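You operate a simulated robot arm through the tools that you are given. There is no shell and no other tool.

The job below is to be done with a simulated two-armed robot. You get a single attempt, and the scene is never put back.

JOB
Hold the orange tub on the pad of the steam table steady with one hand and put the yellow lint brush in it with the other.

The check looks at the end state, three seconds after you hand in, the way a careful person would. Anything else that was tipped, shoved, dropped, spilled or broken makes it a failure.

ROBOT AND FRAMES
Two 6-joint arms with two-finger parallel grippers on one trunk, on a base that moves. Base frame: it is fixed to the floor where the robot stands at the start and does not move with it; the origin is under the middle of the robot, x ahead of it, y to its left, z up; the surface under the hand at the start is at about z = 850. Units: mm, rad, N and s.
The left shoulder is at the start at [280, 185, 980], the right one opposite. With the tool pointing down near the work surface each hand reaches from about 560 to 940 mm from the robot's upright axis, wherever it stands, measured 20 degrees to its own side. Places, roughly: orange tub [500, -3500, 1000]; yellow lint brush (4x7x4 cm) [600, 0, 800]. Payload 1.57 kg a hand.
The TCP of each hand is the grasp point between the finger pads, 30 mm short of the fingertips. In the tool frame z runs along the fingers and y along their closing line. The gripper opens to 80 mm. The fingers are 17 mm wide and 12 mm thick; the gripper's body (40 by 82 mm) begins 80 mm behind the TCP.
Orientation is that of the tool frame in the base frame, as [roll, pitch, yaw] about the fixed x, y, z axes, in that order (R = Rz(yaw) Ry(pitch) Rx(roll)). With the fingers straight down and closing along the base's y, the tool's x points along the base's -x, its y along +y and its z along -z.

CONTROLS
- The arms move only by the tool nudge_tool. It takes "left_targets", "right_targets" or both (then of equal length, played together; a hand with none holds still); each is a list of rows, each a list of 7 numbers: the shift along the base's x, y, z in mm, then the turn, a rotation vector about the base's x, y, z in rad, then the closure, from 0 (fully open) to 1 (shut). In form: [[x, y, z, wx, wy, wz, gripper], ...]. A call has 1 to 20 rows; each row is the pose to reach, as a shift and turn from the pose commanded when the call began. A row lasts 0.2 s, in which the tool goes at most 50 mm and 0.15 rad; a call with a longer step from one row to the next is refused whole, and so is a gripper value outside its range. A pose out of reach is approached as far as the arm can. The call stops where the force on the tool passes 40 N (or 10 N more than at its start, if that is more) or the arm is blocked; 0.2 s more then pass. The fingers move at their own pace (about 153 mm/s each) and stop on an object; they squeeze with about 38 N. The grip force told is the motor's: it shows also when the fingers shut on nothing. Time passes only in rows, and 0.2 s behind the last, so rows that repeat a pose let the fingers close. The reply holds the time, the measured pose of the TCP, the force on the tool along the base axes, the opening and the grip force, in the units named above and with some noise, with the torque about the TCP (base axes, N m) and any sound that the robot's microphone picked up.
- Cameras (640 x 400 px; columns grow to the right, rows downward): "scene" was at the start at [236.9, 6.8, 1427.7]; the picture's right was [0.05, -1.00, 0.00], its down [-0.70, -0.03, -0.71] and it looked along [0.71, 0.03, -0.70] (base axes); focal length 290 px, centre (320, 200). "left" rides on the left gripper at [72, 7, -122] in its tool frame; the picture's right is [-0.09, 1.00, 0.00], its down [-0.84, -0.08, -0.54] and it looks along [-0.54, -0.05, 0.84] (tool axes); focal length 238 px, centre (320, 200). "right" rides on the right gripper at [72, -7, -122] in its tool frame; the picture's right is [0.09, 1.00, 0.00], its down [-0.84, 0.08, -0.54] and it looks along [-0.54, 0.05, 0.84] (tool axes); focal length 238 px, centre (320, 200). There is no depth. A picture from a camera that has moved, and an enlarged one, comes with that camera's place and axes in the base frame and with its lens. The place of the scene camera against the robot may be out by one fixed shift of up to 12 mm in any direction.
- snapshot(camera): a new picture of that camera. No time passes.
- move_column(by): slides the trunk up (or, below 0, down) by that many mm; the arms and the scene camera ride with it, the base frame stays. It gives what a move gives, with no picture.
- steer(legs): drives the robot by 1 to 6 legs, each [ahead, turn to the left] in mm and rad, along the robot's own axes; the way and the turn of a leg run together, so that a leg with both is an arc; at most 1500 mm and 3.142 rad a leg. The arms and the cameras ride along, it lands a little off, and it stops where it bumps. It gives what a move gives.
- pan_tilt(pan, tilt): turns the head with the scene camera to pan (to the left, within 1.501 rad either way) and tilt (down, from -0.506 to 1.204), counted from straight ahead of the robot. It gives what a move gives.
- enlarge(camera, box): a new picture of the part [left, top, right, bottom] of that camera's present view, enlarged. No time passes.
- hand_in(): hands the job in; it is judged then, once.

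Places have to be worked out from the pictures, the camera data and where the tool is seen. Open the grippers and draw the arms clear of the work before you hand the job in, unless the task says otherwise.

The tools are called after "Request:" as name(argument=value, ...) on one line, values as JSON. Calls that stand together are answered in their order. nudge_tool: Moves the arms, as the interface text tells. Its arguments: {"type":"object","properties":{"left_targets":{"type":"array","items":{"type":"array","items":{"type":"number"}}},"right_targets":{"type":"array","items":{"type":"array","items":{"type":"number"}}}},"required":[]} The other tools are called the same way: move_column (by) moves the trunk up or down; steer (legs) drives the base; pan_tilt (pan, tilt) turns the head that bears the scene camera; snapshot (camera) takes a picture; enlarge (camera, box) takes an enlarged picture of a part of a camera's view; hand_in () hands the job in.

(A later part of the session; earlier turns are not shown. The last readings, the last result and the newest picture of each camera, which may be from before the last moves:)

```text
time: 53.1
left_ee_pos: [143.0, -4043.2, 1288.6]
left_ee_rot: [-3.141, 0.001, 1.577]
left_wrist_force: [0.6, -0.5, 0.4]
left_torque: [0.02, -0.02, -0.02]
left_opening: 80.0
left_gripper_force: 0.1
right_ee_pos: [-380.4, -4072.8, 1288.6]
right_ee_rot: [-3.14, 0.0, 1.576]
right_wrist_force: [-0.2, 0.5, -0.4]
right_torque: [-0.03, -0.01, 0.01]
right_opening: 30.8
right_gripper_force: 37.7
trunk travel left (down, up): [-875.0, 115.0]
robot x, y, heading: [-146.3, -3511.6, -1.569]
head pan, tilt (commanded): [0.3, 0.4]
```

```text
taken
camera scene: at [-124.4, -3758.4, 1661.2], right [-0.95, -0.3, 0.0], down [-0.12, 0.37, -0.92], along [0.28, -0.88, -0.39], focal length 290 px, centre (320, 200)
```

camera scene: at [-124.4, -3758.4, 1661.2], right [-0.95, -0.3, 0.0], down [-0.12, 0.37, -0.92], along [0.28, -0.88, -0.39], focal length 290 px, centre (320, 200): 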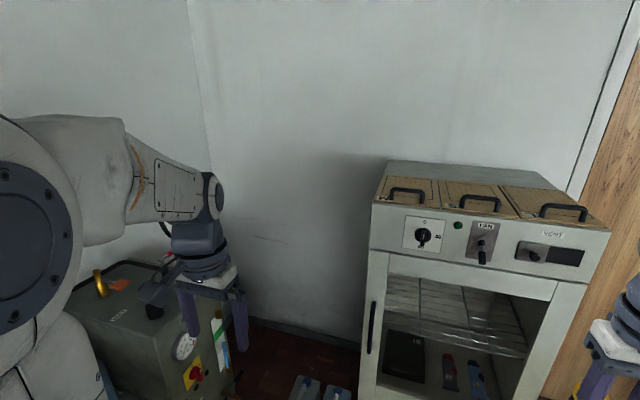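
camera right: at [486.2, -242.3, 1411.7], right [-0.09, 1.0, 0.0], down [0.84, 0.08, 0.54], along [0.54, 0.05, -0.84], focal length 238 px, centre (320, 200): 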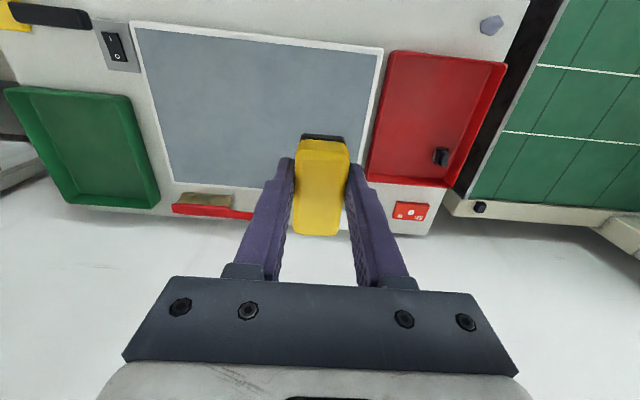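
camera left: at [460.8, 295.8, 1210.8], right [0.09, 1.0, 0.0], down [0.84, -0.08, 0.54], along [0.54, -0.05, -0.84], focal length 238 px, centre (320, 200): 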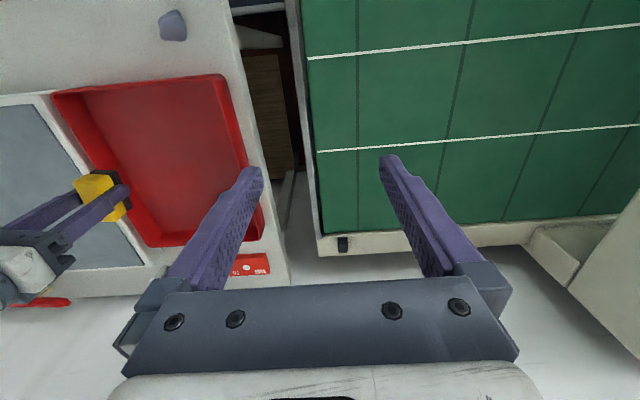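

The tub is seen on the pad at about (600, -3430), with a template board on its left and an iron far to its right; nothing is as high as the hands. I back 80 mm and turn left a quarter to face it.

Request:
steer(legs=[[-80, 0], [0, 0.8]])

Request:
steer(legs=[[0, 0.77]])

Request:
pan_tilt(pan=0.0, tilt=0.78)

Request:
snapshot(camera="scene")

Request:
snapshot(camera="left")

Request:
snapshot(camera="right")

```text
time: 56.2
left_ee_pos: [435.4, -3592.8, 1287.6]
left_ee_rot: [-3.14, 0.0, 2.378]
left_wrist_force: [0.0, 0.0, 0.7]
left_torque: [0.03, 0.01, 0.02]
left_opening: 79.8
left_gripper_force: 0.2
right_ee_pos: [92.5, -3988.3, 1289.6]
right_ee_rot: [3.142, 0.001, 2.378]
right_wrist_force: [0.1, 0.5, -0.4]
right_torque: [0.03, 0.01, -0.01]
right_opening: 30.8
right_gripper_force: 38.0
trunk travel left (down, up): [-875.0, 115.0]
robot x, y, heading: [-146.9, -3433.4, -0.767]
head pan, tilt (commanded): [0.3, 0.4]
```

```text
time: 58.7
left_ee_pos: [383.4, -3141.1, 1287.7]
left_ee_rot: [3.14, 0.0, -3.137]
left_wrist_force: [-1.0, -0.4, 0.5]
left_torque: [-0.01, 0.0, -0.02]
left_opening: 79.8
left_gripper_force: 0.0
right_ee_pos: [412.3, -3664.9, 1289.2]
right_ee_rot: [3.141, 0.0, -3.136]
right_wrist_force: [0.0, -1.2, 0.2]
right_torque: [0.0, 0.0, 0.03]
right_opening: 30.8
right_gripper_force: 37.5
trunk travel left (down, up): [-875.0, 115.0]
robot x, y, heading: [-149.4, -3433.7, 0.008]
head pan, tilt (commanded): [0.3, 0.4]
```

```text
time: 59.5
left_ee_pos: [384.0, -3141.3, 1287.1]
left_ee_rot: [3.141, -0.001, -3.137]
left_wrist_force: [0.1, 0.4, -0.1]
left_torque: [0.0, -0.01, 0.01]
left_opening: 79.9
left_gripper_force: 0.1
right_ee_pos: [412.5, -3664.6, 1290.1]
right_ee_rot: [-3.141, 0.001, -3.136]
right_wrist_force: [-0.7, 0.0, -1.4]
right_torque: [-0.02, -0.02, 0.01]
right_opening: 30.8
right_gripper_force: 38.0
trunk travel left (down, up): [-875.0, 115.0]
robot x, y, heading: [-148.5, -3428.7, 0.011]
head pan, tilt (commanded): [0.0, 0.78]
```

```text
taken
camera scene: at [88.9, -3427.3, 1627.7], right [0.01, -1.0, 0.0], down [-0.7, 0.0, -0.71], along [0.71, 0.0, -0.7], focal length 290 px, centre (320, 200)
```

scene: 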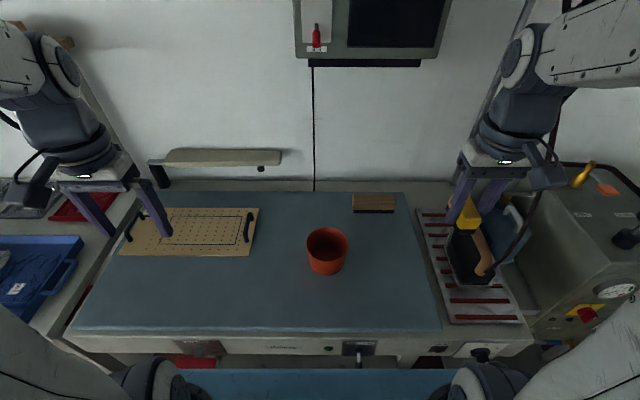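

```text
taken
camera left: at [311.3, -3133.6, 1410.8], right [0.09, 1.0, 0.0], down [0.84, -0.07, 0.54], along [0.54, -0.05, -0.84], focal length 238 px, centre (320, 200)
```

left: 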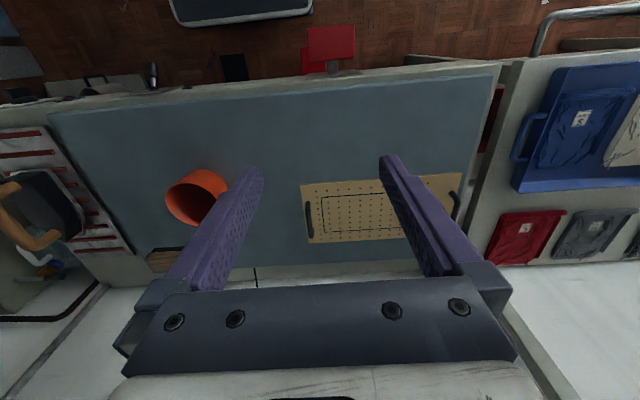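

```text
taken
camera right: at [339.2, -3671.6, 1411.8], right [-0.1, 1.0, 0.0], down [0.84, 0.08, 0.54], along [0.54, 0.05, -0.84], focal length 238 px, centre (320, 200)
```

right: 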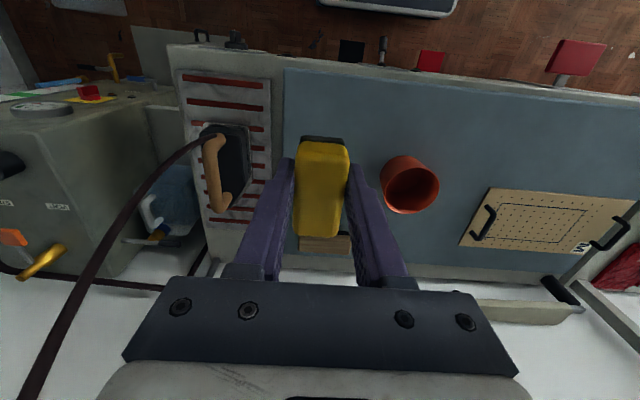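

Facing the table now with the tub centred ahead. I zoom in with all three cameras to triangulate the tub's rim and base.

Request:
enlarge(camera="scene", box=[280, 200, 380, 300])

Request:
enlarge(camera="left", box=[150, 150, 250, 240])

Request:
enlarge(camera="right", box=[360, 130, 460, 230])

```text
4.00 times, centred on (330, 250) of scene
camera zoom: at [88.9, -3427.3, 1627.7], right [0.01, -1.0, 0.0], down [-0.7, 0.0, -0.71], along [0.71, 0.0, -0.7], focal length 1162 px, centre (280, 0)
```

zoom: 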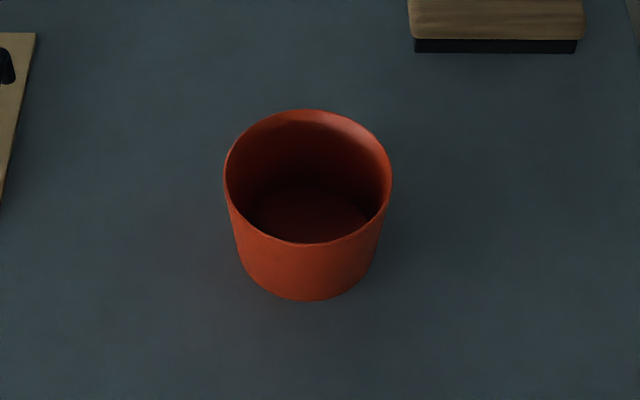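

```text
4.44 times, centred on (200, 195) of left
camera zoom: at [311.3, -3133.6, 1410.8], right [0.09, 1.0, 0.0], down [0.84, -0.07, 0.54], along [0.54, -0.05, -0.84], focal length 1059 px, centre (853, 222)
```

zoom: 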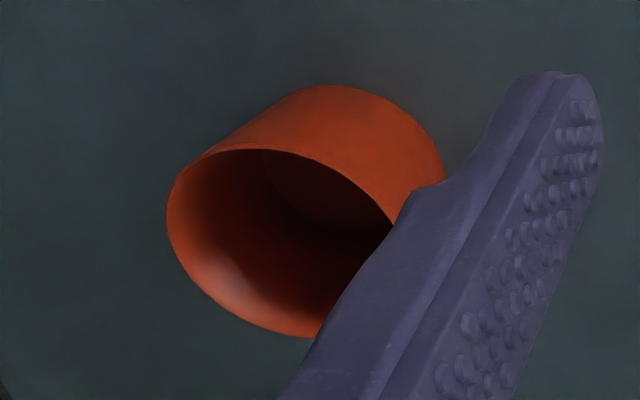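

```text
4.00 times, centred on (410, 180) of right
camera zoom: at [339.2, -3671.6, 1411.8], right [-0.1, 1.0, 0.0], down [0.84, 0.08, 0.54], along [0.54, 0.05, -0.84], focal length 953 px, centre (-40, 280)
```

zoom: 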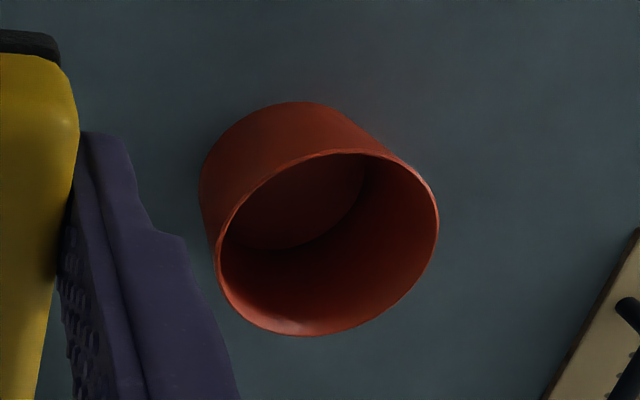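

Rim centre triangulates to about (584, -3447, 963) with outer radius ≈59, tub base ≈880. Plan: left hand pinches the +y wall at the rim (leaning slightly outward with the wall's taper), right hand lowers the brush. First lower the trunk 100 mm, then bring the left hand above the left rim, half open.

Request:
move_column(by=-100)

Request:
nudge_tool(left_targets=[[20, -20, 0, -0.01, 0, 0, 0.1], [40, -45, 0, -0.02, 0, 0, 0.2], [62, -75, -10, -0.03, 0, 0, 0.3], [85, -105, -25, -0.04, 0, 0, 0.375], [108, -135, -45, -0.05, 0, 0, 0.375], [131, -163, -65, -0.06, 0, 0, 0.375], [154, -191, -85, -0.07, 0, 0, 0.375], [177, -219, -105, -0.08, 0, 0, 0.375], [200, -247, -122, -0.1, 0, 0, 0.375], [200, -247, -138, -0.1, 0, 0, 0.375], [200, -247, -138, -0.1, 0, 0, 0.375]])

Request:
snapshot(camera="left")

Request:
snapshot(camera="scene")

Request:
snapshot(camera="right")

```text
time: 60.9
left_ee_pos: [384.2, -3141.8, 1189.2]
left_ee_rot: [-3.141, 0.001, -3.137]
left_wrist_force: [-0.7, -1.0, 0.7]
left_torque: [0.01, -0.01, 0.02]
left_opening: 79.6
left_gripper_force: 0.2
right_ee_pos: [412.7, -3664.3, 1189.8]
right_ee_rot: [-3.14, -0.001, -3.136]
right_wrist_force: [0.0, 0.1, -0.5]
right_torque: [0.0, 0.01, -0.03]
right_opening: 30.8
right_gripper_force: 38.1
trunk travel left (down, up): [-775.0, 215.0]
robot x, y, heading: [-145.2, -3431.2, 0.006]
head pan, tilt (commanded): [0.0, 0.78]
```

```text
time: 63.2
left_ee_pos: [583.2, -3388.2, 1050.4]
left_ee_rot: [-3.042, 0.001, -3.136]
left_wrist_force: [0.2, 0.2, 0.1]
left_torque: [-0.01, 0.03, 0.01]
left_opening: 50.3
left_gripper_force: 0.0
right_ee_pos: [412.9, -3664.3, 1191.0]
right_ee_rot: [3.14, -0.001, -3.136]
right_wrist_force: [-0.4, -0.6, -1.4]
right_torque: [0.02, -0.03, 0.01]
right_opening: 30.8
right_gripper_force: 37.9
trunk travel left (down, up): [-775.0, 215.0]
robot x, y, heading: [-150.5, -3428.8, 0.004]
head pan, tilt (commanded): [0.0, 0.78]
```

```text
taken
camera left: at [511.6, -3369.1, 1170.8], right [0.09, 0.99, -0.1], down [0.84, -0.02, 0.55], along [0.54, -0.13, -0.83], focal length 238 px, centre (320, 200)
```

left: 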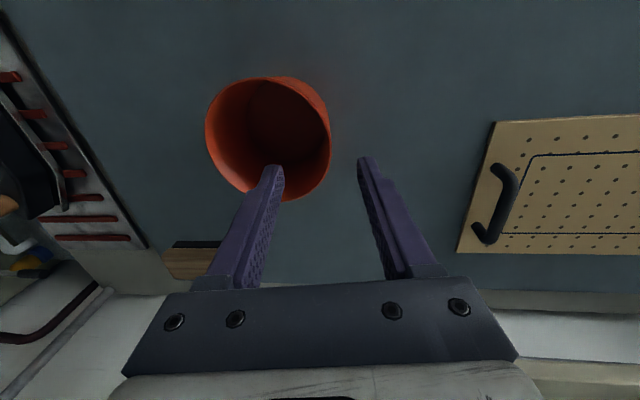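

```text
taken
camera scene: at [89.0, -3427.4, 1527.6], right [0.0, -1.0, 0.0], down [-0.7, 0.0, -0.71], along [0.71, 0.0, -0.7], focal length 290 px, centre (320, 200)
```

scene: 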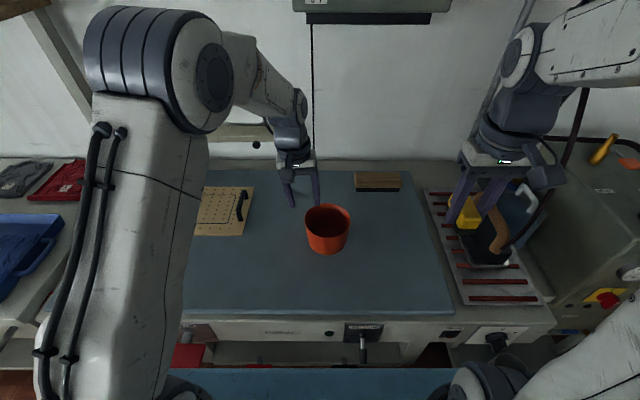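

```text
taken
camera right: at [339.2, -3671.7, 1311.7], right [-0.1, 1.0, 0.0], down [0.84, 0.08, 0.54], along [0.54, 0.05, -0.84], focal length 238 px, centre (320, 200)
```

right: 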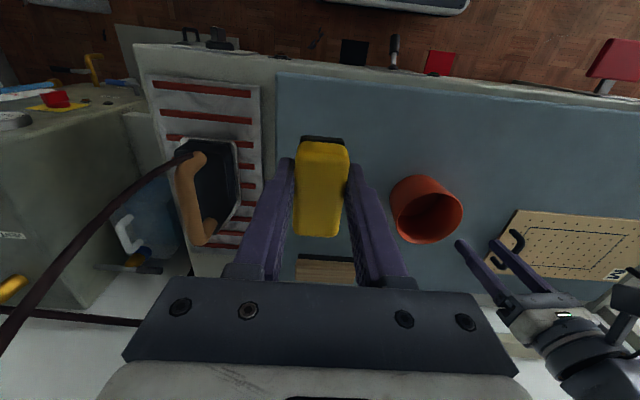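

The left fingers hover above the left rim. I zoom in on the rim from left and right cameras to refine the wall's place.

Request:
enlarge(camera="left", box=[190, 60, 350, 220])

Request:
enlarge(camera="right", box=[370, 160, 530, 320])

Request:
enlarge(camera="scene", box=[270, 150, 380, 270])

```text
2.50 times, centred on (270, 140) of left
camera zoom: at [511.6, -3369.1, 1170.8], right [0.09, 0.99, -0.1], down [0.84, -0.02, 0.55], along [0.54, -0.13, -0.83], focal length 596 px, centre (445, 350)
```

zoom: 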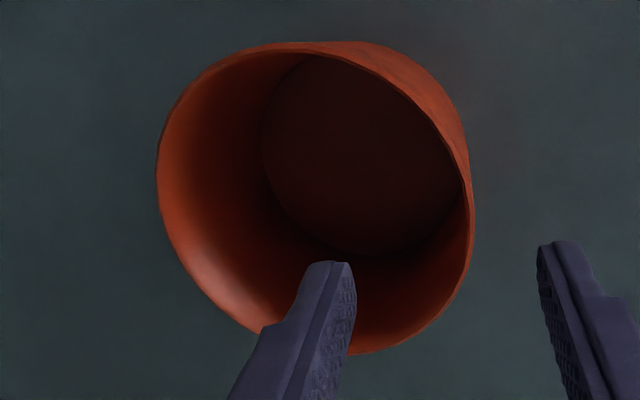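

```text
2.50 times, centred on (450, 240) of right
camera zoom: at [339.2, -3671.7, 1311.7], right [-0.1, 1.0, 0.0], down [0.84, 0.08, 0.54], along [0.54, 0.05, -0.84], focal length 596 px, centre (-5, 100)
```

zoom: 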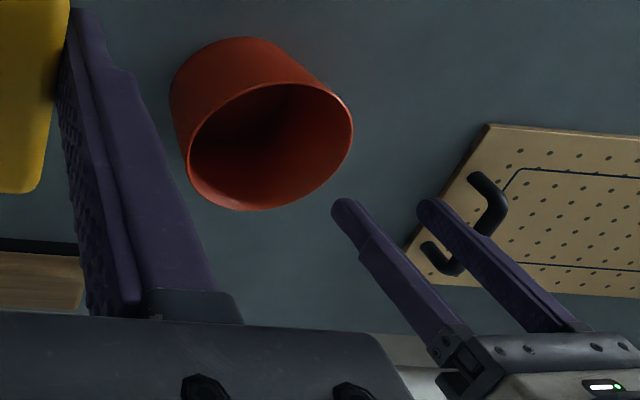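

```text
3.33 times, centred on (325, 210) of scene
camera zoom: at [89.0, -3427.4, 1527.6], right [0.0, -1.0, 0.0], down [-0.7, 0.0, -0.71], along [0.71, 0.0, -0.7], focal length 968 px, centre (303, 167)
```

zoom: 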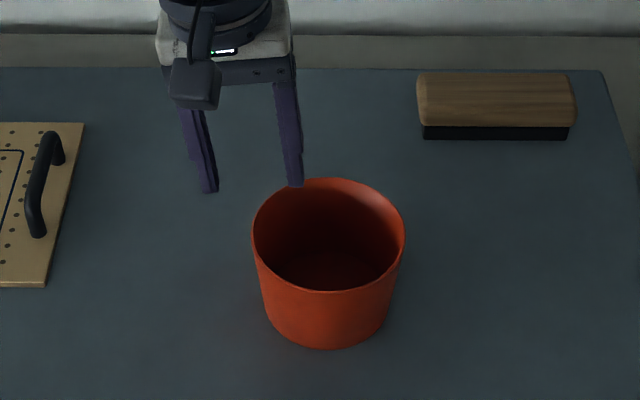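

Rim centre refined to (583, -3446, 963), left wall mid at y≈-3387; the left TCP is nearly over it. I lower the left hand 84 mm so the fingers straddle the wall by ≈27 mm, then check before closing.

Request:
nudge_tool(left_targets=[[0, 1, -20, 0, 0, 0, 0.375], [0, 1, -40, 0, 0, 0, 0.375], [0, 1, -55, 0, 0, 0, 0.375], [0, 1, -70, 0, 0, 0, 0.375], [0, 1, -84, 0, 0, 0, 0.375], [0, 1, -84, 0, 0, 0, 0.375]])

Request:
snapshot(camera="left")

Request:
enlarge(camera="scene", box=[270, 150, 380, 270])

Request:
enlarge(camera="right", box=[370, 160, 530, 320])

```text
time: 64.7
left_ee_pos: [582.6, -3387.3, 966.0]
left_ee_rot: [-3.043, 0.001, -3.138]
left_wrist_force: [0.5, 0.1, 0.2]
left_torque: [-0.01, -0.05, 0.0]
left_opening: 49.9
left_gripper_force: 0.0
right_ee_pos: [412.1, -3664.6, 1189.1]
right_ee_rot: [3.141, 0.0, -3.136]
right_wrist_force: [-0.2, -0.3, -1.0]
right_torque: [0.01, 0.02, 0.0]
right_opening: 30.9
right_gripper_force: 38.2
trunk travel left (down, up): [-775.0, 215.0]
robot x, y, heading: [-149.5, -3432.2, 0.006]
head pan, tilt (commanded): [0.0, 0.78]
```

```text
taken
camera left: at [511.4, -3367.8, 1086.9], right [0.09, 0.99, -0.1], down [0.84, -0.02, 0.55], along [0.54, -0.13, -0.83], focal length 238 px, centre (320, 200)
```

left: 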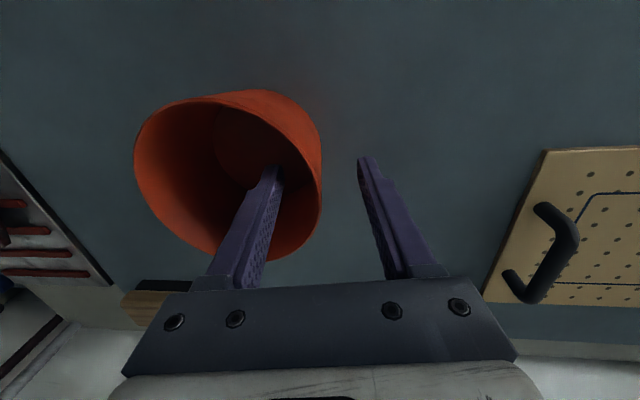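

```text
3.33 times, centred on (325, 210) of scene
camera zoom: at [89.0, -3427.4, 1527.6], right [0.0, -1.0, 0.0], down [-0.7, 0.0, -0.71], along [0.71, 0.0, -0.7], focal length 968 px, centre (303, 167)
```

zoom: 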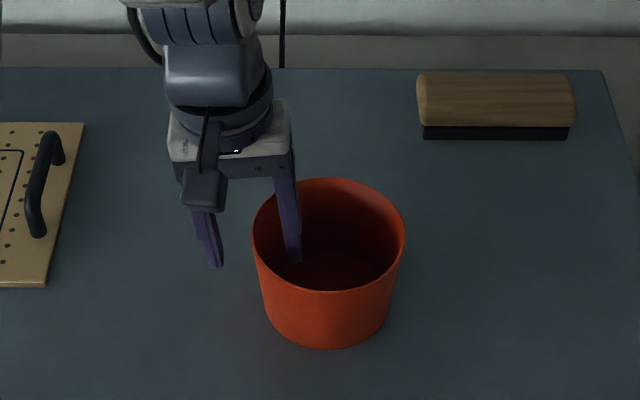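

```text
2.50 times, centred on (450, 240) of right
camera zoom: at [339.3, -3671.6, 1311.7], right [-0.1, 1.0, 0.0], down [0.84, 0.08, 0.54], along [0.54, 0.05, -0.84], focal length 596 px, centre (-5, 100)
```

zoom: 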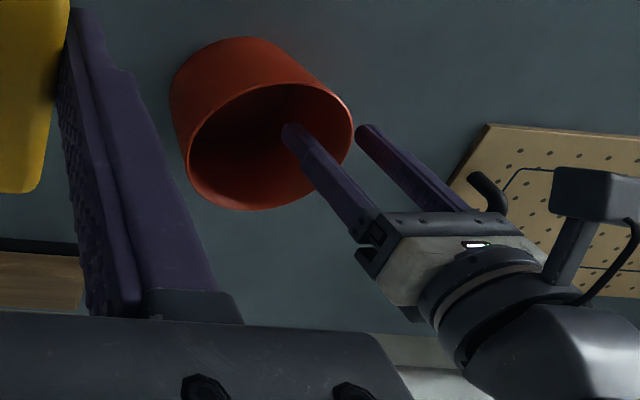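

The wall runs right midway between the two fingers. I close the left gripper gradually on it.

Request:
nudge_tool(left_targets=[[0, 0, 0, 0, 0, 0, 0.5], [0, 0, 0, 0, 0, 0, 0.65], [0, 0, 0, 0, 0, 0, 0.8], [0, 0, 0, 0, 0, 0, 0.86], [0, 0, 0, 0, 0, 0, 0.9], [0, 0, 0, 0, 0, 0, 0.94], [0, 0, 0, 0, 0, 0, 1], [0, 0, 0, 0, 0, 0, 1]])

Request:
snapshot(camera="left")

Request:
enlarge(camera="scene", box=[270, 150, 380, 270])

Request:
enlarge(camera="right", box=[370, 160, 530, 320])

```text
time: 66.5
left_ee_pos: [583.5, -3388.2, 965.4]
left_ee_rot: [-3.041, 0.0, -3.136]
left_wrist_force: [0.0, -0.7, 0.6]
left_torque: [-0.03, -0.01, 0.03]
left_opening: 4.8
left_gripper_force: 24.9
right_ee_pos: [413.1, -3664.5, 1189.4]
right_ee_rot: [3.141, 0.001, -3.134]
right_wrist_force: [-0.1, -0.1, -0.7]
right_torque: [-0.02, -0.04, 0.02]
right_opening: 30.7
right_gripper_force: 38.5
trunk travel left (down, up): [-775.0, 215.0]
robot x, y, heading: [-147.8, -3428.7, 0.001]
head pan, tilt (commanded): [0.0, 0.78]
```

```text
taken
camera left: at [511.4, -3367.8, 1087.2], right [0.09, 0.99, -0.1], down [0.84, -0.02, 0.55], along [0.54, -0.13, -0.83], focal length 238 px, centre (320, 200)
```

left: 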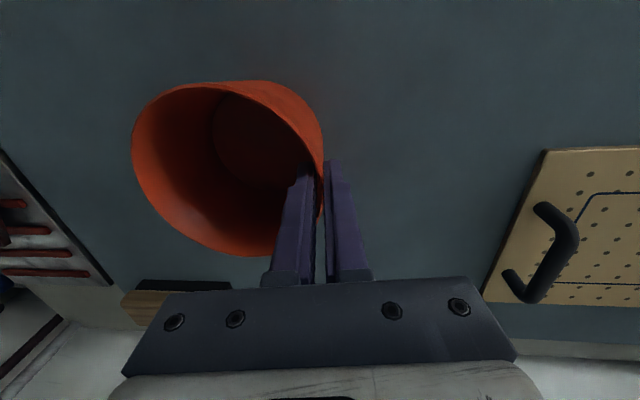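

```text
3.33 times, centred on (325, 210) of scene
camera zoom: at [88.9, -3427.5, 1527.7], right [0.0, -1.0, 0.0], down [-0.7, 0.0, -0.71], along [0.71, 0.0, -0.7], focal length 968 px, centre (303, 167)
```

zoom: 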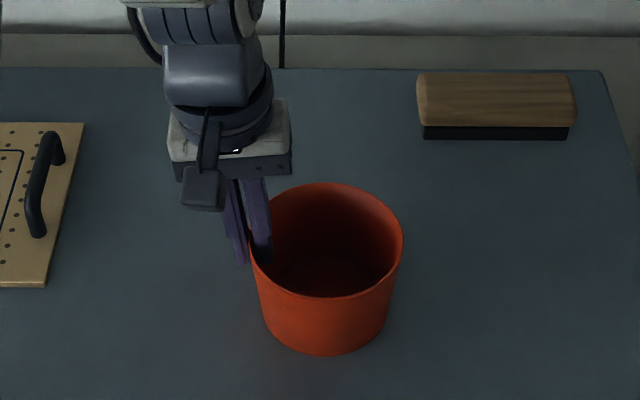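

```text
2.50 times, centred on (450, 240) of right
camera zoom: at [339.2, -3671.7, 1311.8], right [-0.1, 1.0, 0.0], down [0.84, 0.08, 0.54], along [0.54, 0.05, -0.84], focal length 596 px, centre (-5, 100)
```

zoom: 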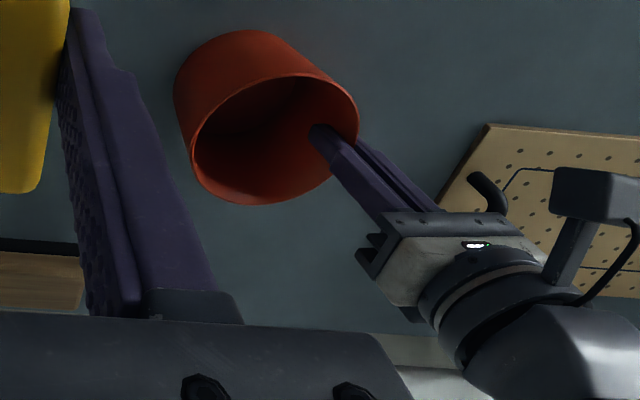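

The left hand holds the wall (4.8 mm, tub upright, shifted only ~5 mm); rim centre now about (578, -3444). Next I turn the right hand a quarter turn in place (camera to the -y side) so its body stays clear of the left hand, while the left holds.

Request:
nudge_tool(right_targets=[[0, 0, 0, 0, 0, 0.14, 1], [0, 0, 0, 0, 0, 0.28, 1], [0, 0, 0, 0, 0, 0.42, 1], [0, 0, 0, 0, 0, 0.56, 1], [0, 0, 0, 0, 0, 0.7, 1], [0, 0, 0, 0, 0, 0.84, 1], [0, 0, 0, 0, 0, 0.98, 1], [0, 0, 0, 0, 0, 1.12, 1], [0, 0, 0, 0, 0, 1.26, 1], [0, 0, 0, 0, 0, 1.4, 1], [0, 0, 0, 0, 0, 1.54, 1], [0, 0, 0, 0, 0, 1.57, 1], [0, 0, 0, 0, 0, 1.57, 1]])

Request:
snapshot(camera="scene")

Request:
snapshot(camera="right")

Request:
snapshot(camera="left")

```text
time: 69.2
left_ee_pos: [583.7, -3388.2, 965.3]
left_ee_rot: [-3.043, 0.002, -3.138]
left_wrist_force: [-0.4, -0.3, 1.8]
left_torque: [-0.04, 0.02, 0.0]
left_opening: 4.7
left_gripper_force: 25.5
right_ee_pos: [412.4, -3665.9, 1189.2]
right_ee_rot: [-3.141, 0.001, -1.565]
right_wrist_force: [0.5, 0.2, -2.0]
right_torque: [-0.01, 0.01, -0.01]
right_opening: 30.9
right_gripper_force: 38.0
trunk travel left (down, up): [-775.0, 215.0]
robot x, y, heading: [-147.7, -3430.4, 0.006]
head pan, tilt (commanded): [0.0, 0.78]
```

```text
taken
camera scene: at [88.9, -3427.5, 1527.7], right [0.0, -1.0, 0.0], down [-0.7, 0.0, -0.71], along [0.71, 0.0, -0.7], focal length 290 px, centre (320, 200)
```

scene: 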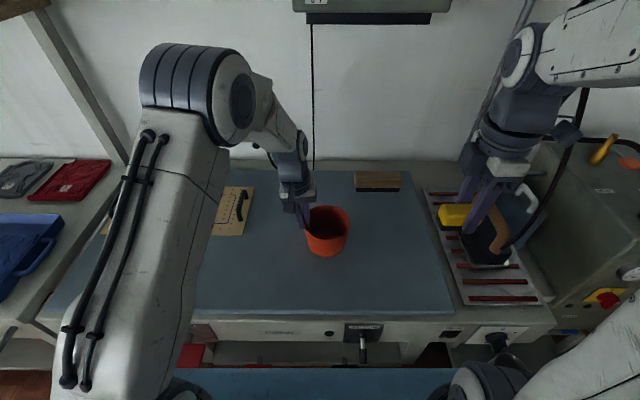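

```text
taken
camera right: at [417.9, -3736.6, 1311.8], right [-1.0, -0.1, 0.0], down [-0.08, 0.84, 0.54], along [-0.05, 0.54, -0.84], focal length 238 px, centre (320, 200)
```

right: 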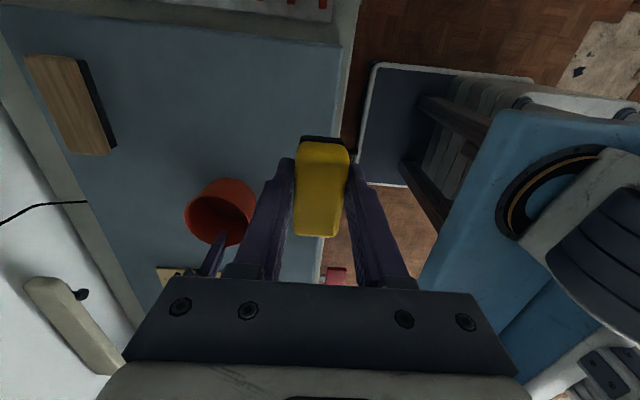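

```text
taken
camera left: at [511.4, -3367.8, 1087.2], right [0.09, 0.99, -0.1], down [0.84, -0.02, 0.55], along [0.54, -0.13, -0.83], focal length 238 px, centre (320, 200)
```

left: 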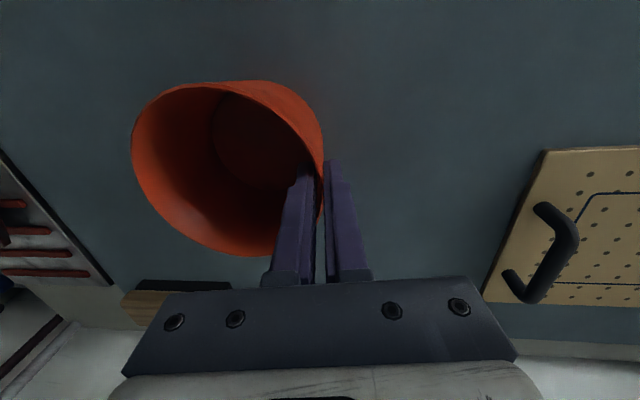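

The turn worked: brush now lies along y, camera on the outer side. I zoom with the right and scene cameras to pin the tub's present centre before moving in.

Request:
enlarge(camera="right", box=[170, 160, 290, 280])

Request:
enlarge(camera="scene", box=[270, 150, 380, 270])

Request:
enlarge(camera="left", box=[110, 60, 350, 280])

```text
3.33 times, centred on (230, 220) of right
camera zoom: at [417.9, -3736.6, 1311.8], right [-1.0, -0.1, 0.0], down [-0.08, 0.84, 0.54], along [-0.05, 0.54, -0.84], focal length 794 px, centre (620, 133)
```

zoom: 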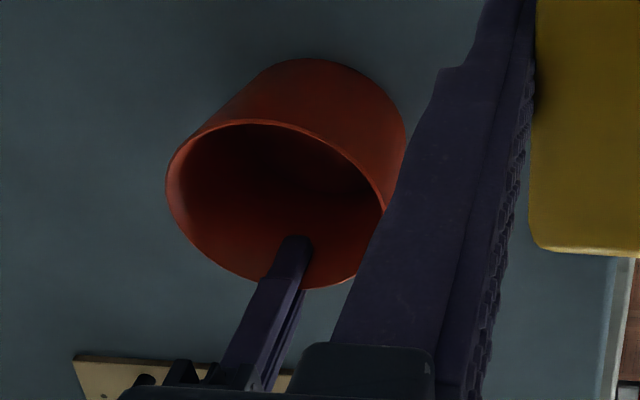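

```text
3.33 times, centred on (325, 210) of scene
camera zoom: at [88.9, -3427.5, 1527.7], right [0.0, -1.0, 0.0], down [-0.7, 0.0, -0.71], along [0.71, 0.0, -0.7], focal length 968 px, centre (303, 167)
```

zoom: 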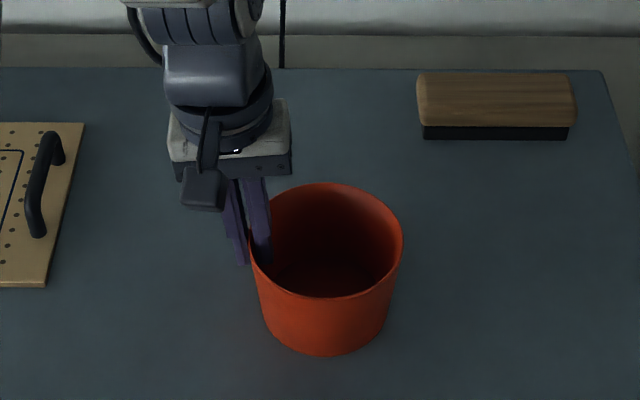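

```text
1.82 times, centred on (230, 170) of left
camera zoom: at [511.4, -3367.8, 1087.2], right [0.09, 0.99, -0.1], down [0.84, -0.02, 0.55], along [0.54, -0.13, -0.83], focal length 433 px, centre (484, 254)
```

zoom: 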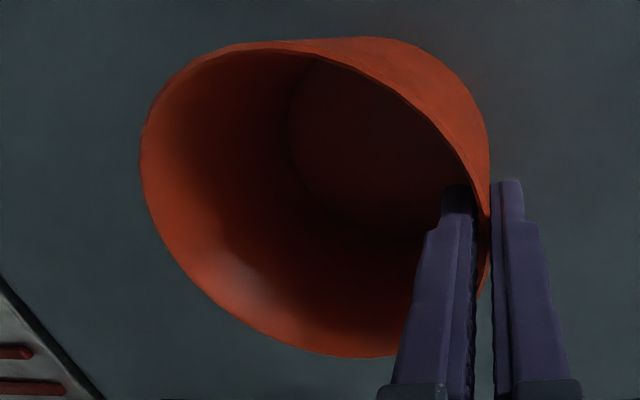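

Tub centre is about (579, -3446). I bring the right hand, leaning 0.3 rad outward, to a point above and right of the tub (579, -3505, 1110), clear of the left hand.

Request:
nudge_tool(right_targets=[[17, 16, 0, 0.03, 0, 0, 1], [34, 32, -5, 0.06, 0, 0, 1], [51, 48, -10, 0.1, 0, 0, 1], [68, 64, -18, 0.13, 0, 0, 1], [85, 80, -26, 0.16, 0, 0, 1], [102, 96, -36, 0.2, 0, 0, 1], [119, 112, -46, 0.23, 0, 0, 1], [136, 128, -57, 0.26, 0, 0, 1], [153, 146, -68, 0.3, 0, 0, 1], [166.6, 161, -79, 0.3, 0, 0, 1], [166.6, 161, -79, 0.3, 0, 0, 1]])

Request:
snapshot(camera="scene")

Request:
snapshot(camera="right")

Request:
snapshot(camera="left")

```text
time: 71.7
left_ee_pos: [583.7, -3387.6, 965.9]
left_ee_rot: [-3.042, 0.0, -3.138]
left_wrist_force: [-0.1, -0.8, 1.0]
left_torque: [-0.03, 0.08, -0.01]
left_opening: 4.4
left_gripper_force: 25.1
right_ee_pos: [578.7, -3502.7, 1110.8]
right_ee_rot: [-3.14, 0.3, -1.567]
right_wrist_force: [0.6, 0.0, 0.5]
right_torque: [-0.04, -0.02, 0.03]
right_opening: 30.9
right_gripper_force: 38.4
trunk travel left (down, up): [-775.0, 215.0]
robot x, y, heading: [-146.0, -3427.1, 0.007]
head pan, tilt (commanded): [0.0, 0.78]
```

```text
taken
camera scene: at [88.9, -3427.4, 1527.6], right [0.0, -1.0, 0.0], down [-0.7, 0.0, -0.71], along [0.71, 0.0, -0.7], focal length 290 px, centre (320, 200)
```

scene: 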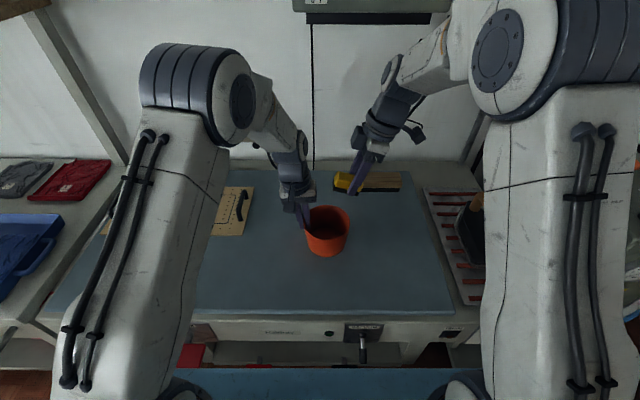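

```text
taken
camera right: at [585.1, -3608.2, 1206.1], right [-1.0, -0.09, -0.03], down [-0.08, 0.64, 0.77], along [-0.05, 0.76, -0.64], focal length 238 px, centre (320, 200)
```

right: 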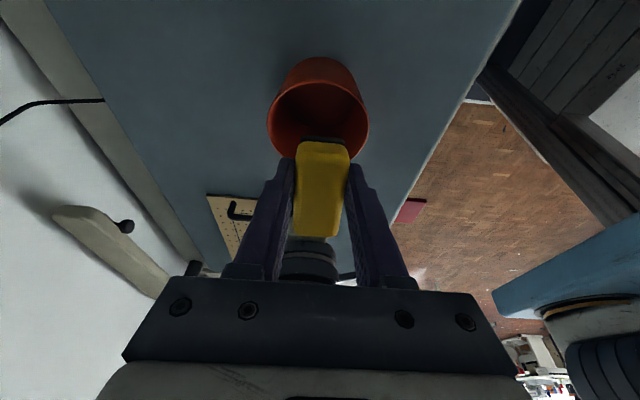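

```text
taken
camera left: at [511.4, -3367.8, 1087.1], right [0.09, 0.99, -0.1], down [0.84, -0.02, 0.55], along [0.54, -0.13, -0.83], focal length 238 px, centre (320, 200)
```

left: 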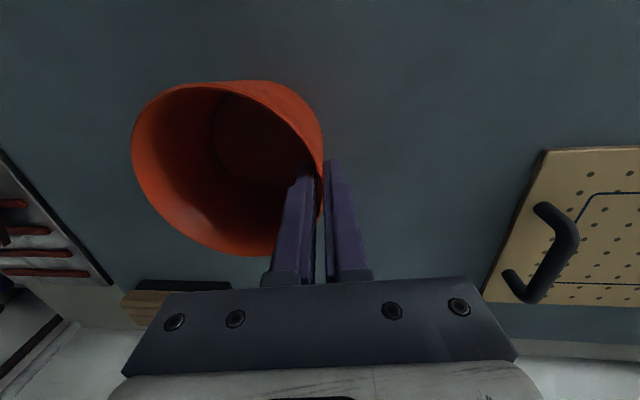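

The brush is lined up in x with the tub, and the lean keeps the wrists apart. I descend to z≈1022, keeping y, so the brush clears the rim and passes below the left gripper's body.

Request:
nudge_tool(right_targets=[[0, 0, -20, 0, 0, 0, 1], [0, 0, -42, 0, 0, 0, 1], [0, 0, -65, 0, 0, 0, 1], [0, 0, -88, 0, 0, 0, 1], [0, 0, -88, 0, 0, 0, 1]])

Request:
enlarge(camera="scene", box=[240, 110, 440, 280])

Request:
snapshot(camera="right")

Request:
snapshot(camera="left")

```text
time: 72.8
left_ee_pos: [583.3, -3388.1, 965.7]
left_ee_rot: [-3.041, 0.0, -3.136]
left_wrist_force: [0.2, 0.5, 0.7]
left_torque: [0.02, 0.02, -0.01]
left_opening: 4.6
left_gripper_force: 25.0
right_ee_pos: [578.5, -3502.8, 1022.5]
right_ee_rot: [-3.141, 0.3, -1.567]
right_wrist_force: [0.5, -1.0, 0.3]
right_torque: [0.02, -0.02, -0.02]
right_opening: 31.2
right_gripper_force: 37.8
trunk travel left (down, up): [-775.0, 215.0]
robot x, y, heading: [-148.8, -3432.7, 0.005]
head pan, tilt (commanded): [0.0, 0.78]
```

```text
2.35 times, centred on (340, 195) of scene
camera zoom: at [88.9, -3427.4, 1527.6], right [0.0, -1.0, 0.0], down [-0.7, 0.0, -0.71], along [0.71, 0.0, -0.7], focal length 684 px, centre (273, 212)
```

zoom: 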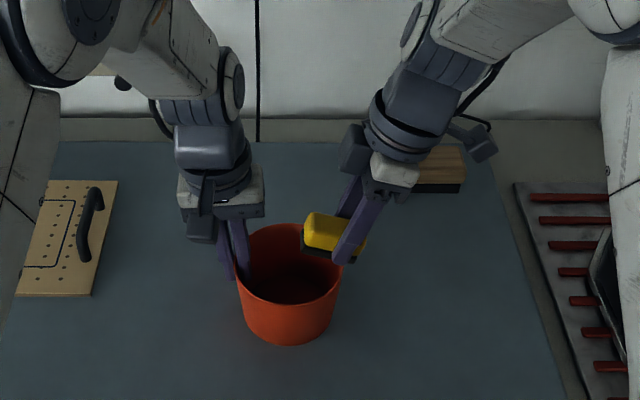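

```text
taken
camera right: at [584.4, -3608.4, 1117.7], right [-1.0, -0.09, -0.03], down [-0.08, 0.64, 0.77], along [-0.05, 0.76, -0.64], focal length 238 px, centre (320, 200)
```

right: 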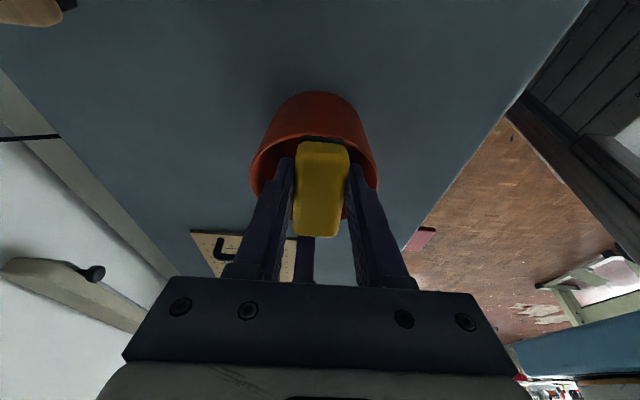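

```text
taken
camera left: at [511.4, -3367.8, 1087.1], right [0.09, 0.99, -0.1], down [0.84, -0.02, 0.55], along [0.54, -0.13, -0.83], focal length 238 px, centre (320, 200)
```

left: 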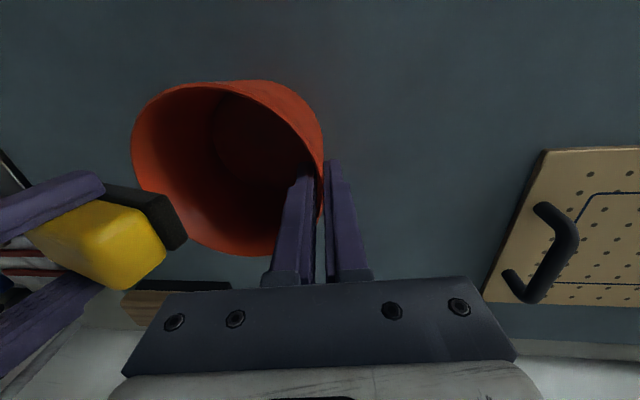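

Brush sits just above the right rim and below the left gripper's body. I slide it +y over the opening and start down diagonally to z≈997, then look.

Request:
nudge_tool(right_targets=[[0, 12, 0, 0, 0, 0, 1], [0, 24, 0, 0, 0, 0, 1], [0, 34, -3, 0, 0, 0, 1], [0, 41, -13, 0, 0, 0, 1], [0, 47, -25, 0, 0, 0, 1], [0, 47, -25, 0, 0, 0, 1]])

Request:
enlarge(camera="scene", box=[240, 110, 440, 280])

Request:
snapshot(camera="left")

Request:
snapshot(camera="right")

```text
time: 74.2
left_ee_pos: [583.2, -3388.4, 966.5]
left_ee_rot: [-3.042, -0.001, -3.137]
left_wrist_force: [-0.2, 0.0, 0.4]
left_torque: [0.03, 0.06, 0.0]
left_opening: 4.5
left_gripper_force: 25.4
right_ee_pos: [578.6, -3457.2, 997.5]
right_ee_rot: [-3.14, 0.299, -1.568]
right_wrist_force: [-0.4, 0.5, -1.3]
right_torque: [0.02, -0.01, -0.02]
right_opening: 30.8
right_gripper_force: 38.0
trunk travel left (down, up): [-775.0, 215.0]
robot x, y, heading: [-145.0, -3431.7, 0.008]
head pan, tilt (commanded): [0.0, 0.78]
```

```text
2.35 times, centred on (340, 195) of scene
camera zoom: at [88.9, -3427.4, 1527.6], right [0.0, -1.0, 0.0], down [-0.7, 0.0, -0.71], along [0.71, 0.0, -0.7], focal length 684 px, centre (273, 212)
```

zoom: 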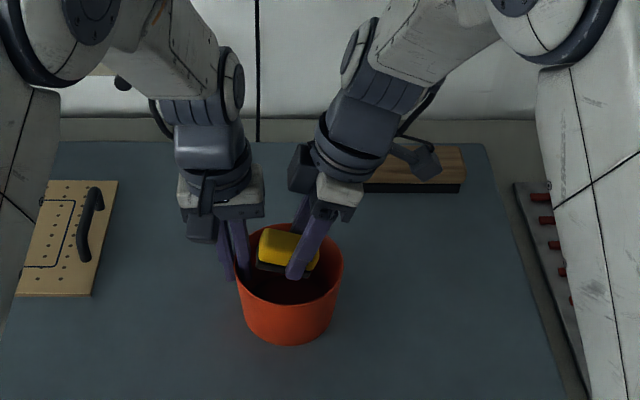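

```text
taken
camera left: at [511.4, -3367.8, 1087.1], right [0.09, 0.99, -0.1], down [0.84, -0.02, 0.55], along [0.54, -0.13, -0.83], focal length 238 px, centre (320, 200)
```

left: 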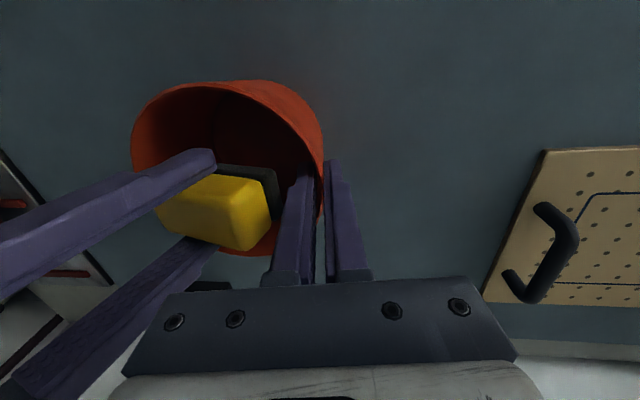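

```text
taken
camera right: at [584.5, -3561.3, 1093.6], right [-1.0, -0.09, -0.03], down [-0.08, 0.64, 0.77], along [-0.05, 0.76, -0.64], focal length 238 px, centre (320, 200)
```

right: 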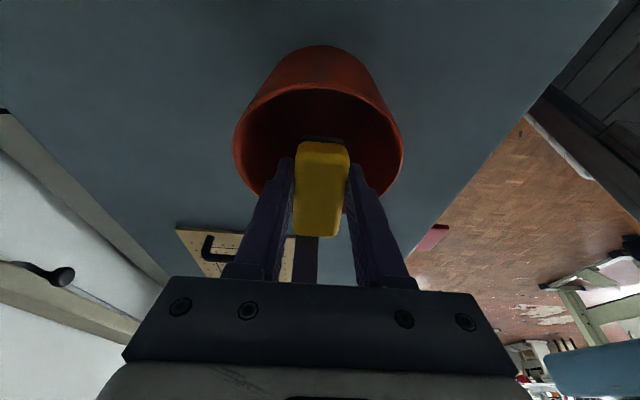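

The brush is inside the opening with about 10 mm to the left finger. I descend straight by 40 mm, watching forces.

Request:
nudge_tool(right_targets=[[0, 0, -10, 0, 0, 0, 1], [0, 0, -20, 0, 0, 0, 1], [0, 0, -30, 0, 0, 0, 1], [0, 0, -40, 0, 0, 0, 1], [0, 0, -40, 0, 0, 0, 1]])

Request:
enlarge(camera="scene", box=[240, 110, 440, 280])

Request:
snapshot(camera="left")

Request:
snapshot(camera="right")

```text
time: 75.5
left_ee_pos: [582.2, -3389.1, 965.5]
left_ee_rot: [-3.043, 0.0, -3.137]
left_wrist_force: [-1.1, -0.2, 0.2]
left_torque: [0.02, 0.05, -0.03]
left_opening: 4.8
left_gripper_force: 24.3
right_ee_pos: [579.4, -3456.8, 957.1]
right_ee_rot: [-3.139, 0.301, -1.567]
right_wrist_force: [-1.0, 0.3, -0.2]
right_torque: [-0.01, -0.05, -0.02]
right_opening: 31.0
right_gripper_force: 38.5
trunk travel left (down, up): [-775.0, 215.0]
robot x, y, heading: [-152.4, -3431.4, 0.003]
head pan, tilt (commanded): [0.0, 0.78]
```

```text
2.35 times, centred on (340, 195) of scene
camera zoom: at [88.9, -3427.4, 1527.6], right [0.0, -1.0, 0.0], down [-0.7, 0.0, -0.71], along [0.71, 0.0, -0.7], focal length 684 px, centre (273, 212)
```

zoom: 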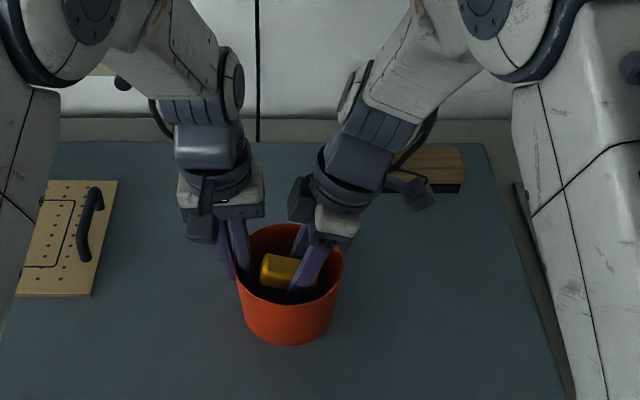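

```text
taken
camera left: at [511.4, -3367.8, 1087.1], right [0.09, 0.99, -0.1], down [0.84, -0.02, 0.55], along [0.54, -0.13, -0.83], focal length 238 px, centre (320, 200)
```

left: 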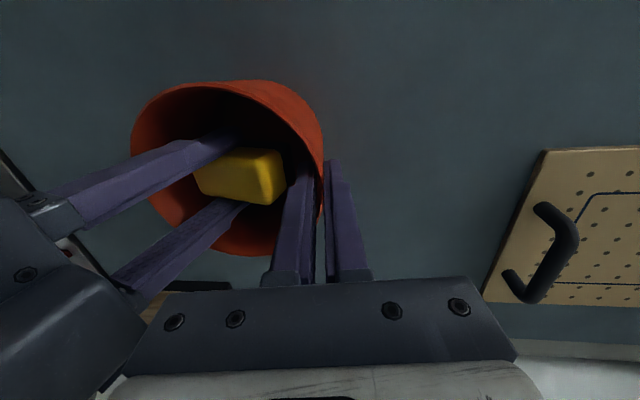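

```text
taken
camera right: at [584.6, -3561.8, 1053.3], right [-1.0, -0.09, -0.03], down [-0.08, 0.64, 0.77], along [-0.05, 0.76, -0.64], focal length 238 px, centre (320, 200)
```

right: 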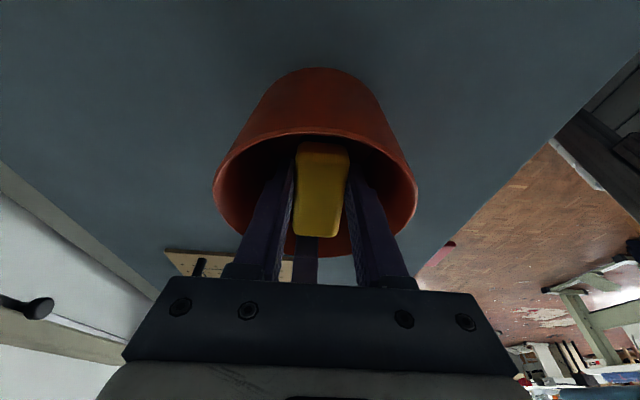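

No contact so far. I lower another 22 mm so the brush's lower edge is just above the tub's floor.

Request:
nudge_tool(right_targets=[[0, 0, -6, 0, 0, 0, 1], [0, 0, -12, 0, 0, 0, 1], [0, 0, -17, 0, 0, 0, 1], [0, 0, -22, 0, 0, 0, 1], [0, 0, -22, 0, 0, 0, 1]])

Request:
snapshot(camera="left")

Request:
snapshot(camera="right")

Request:
enlarge(camera="scene", box=[240, 110, 440, 280])

```text
time: 76.7
left_ee_pos: [581.8, -3387.2, 965.6]
left_ee_rot: [-3.042, -0.001, -3.137]
left_wrist_force: [0.1, -0.5, 0.2]
left_torque: [0.0, 0.01, 0.01]
left_opening: 4.4
left_gripper_force: 24.6
right_ee_pos: [579.4, -3456.8, 934.1]
right_ee_rot: [-3.14, 0.299, -1.568]
right_wrist_force: [0.3, 0.0, -1.2]
right_torque: [0.01, -0.03, -0.02]
right_opening: 30.8
right_gripper_force: 38.2
trunk travel left (down, up): [-775.0, 215.0]
robot x, y, heading: [-147.7, -3432.1, 0.006]
head pan, tilt (commanded): [0.0, 0.78]
```

```text
taken
camera left: at [511.4, -3367.8, 1087.1], right [0.09, 0.99, -0.1], down [0.84, -0.02, 0.55], along [0.54, -0.13, -0.83], focal length 238 px, centre (320, 200)
```

left: 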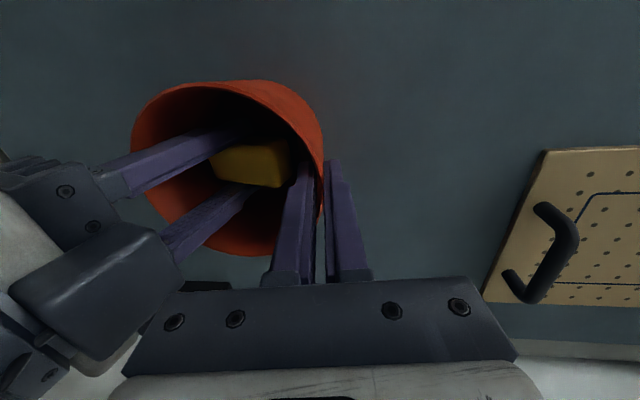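

```text
taken
camera right: at [584.5, -3561.7, 1031.1], right [-1.0, -0.09, -0.03], down [-0.08, 0.64, 0.77], along [-0.05, 0.76, -0.64], focal length 238 px, centre (320, 200)
```

right: 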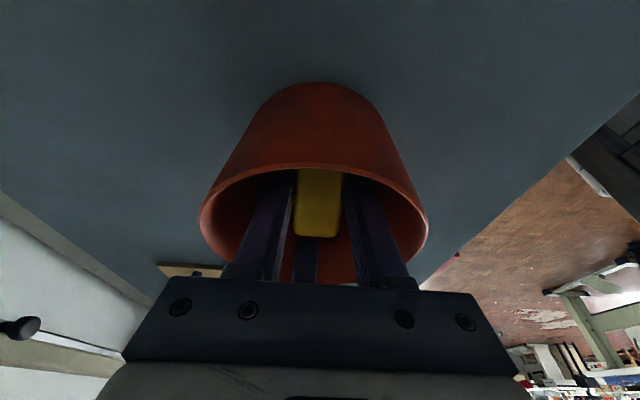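

```text
2.35 times, centred on (340, 195) of scene
camera zoom: at [88.9, -3427.4, 1527.6], right [0.0, -1.0, 0.0], down [-0.7, 0.0, -0.71], along [0.71, 0.0, -0.7], focal length 684 px, centre (273, 212)
```

zoom: 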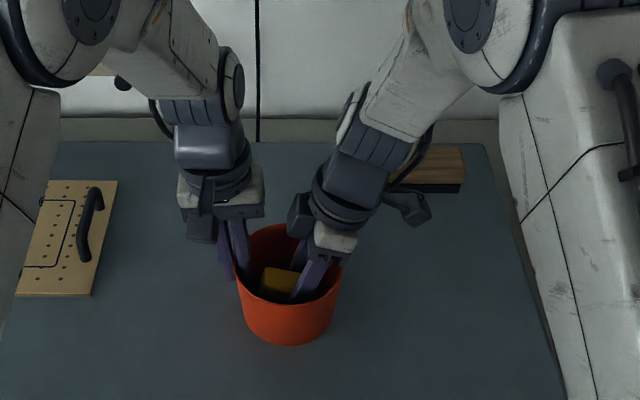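

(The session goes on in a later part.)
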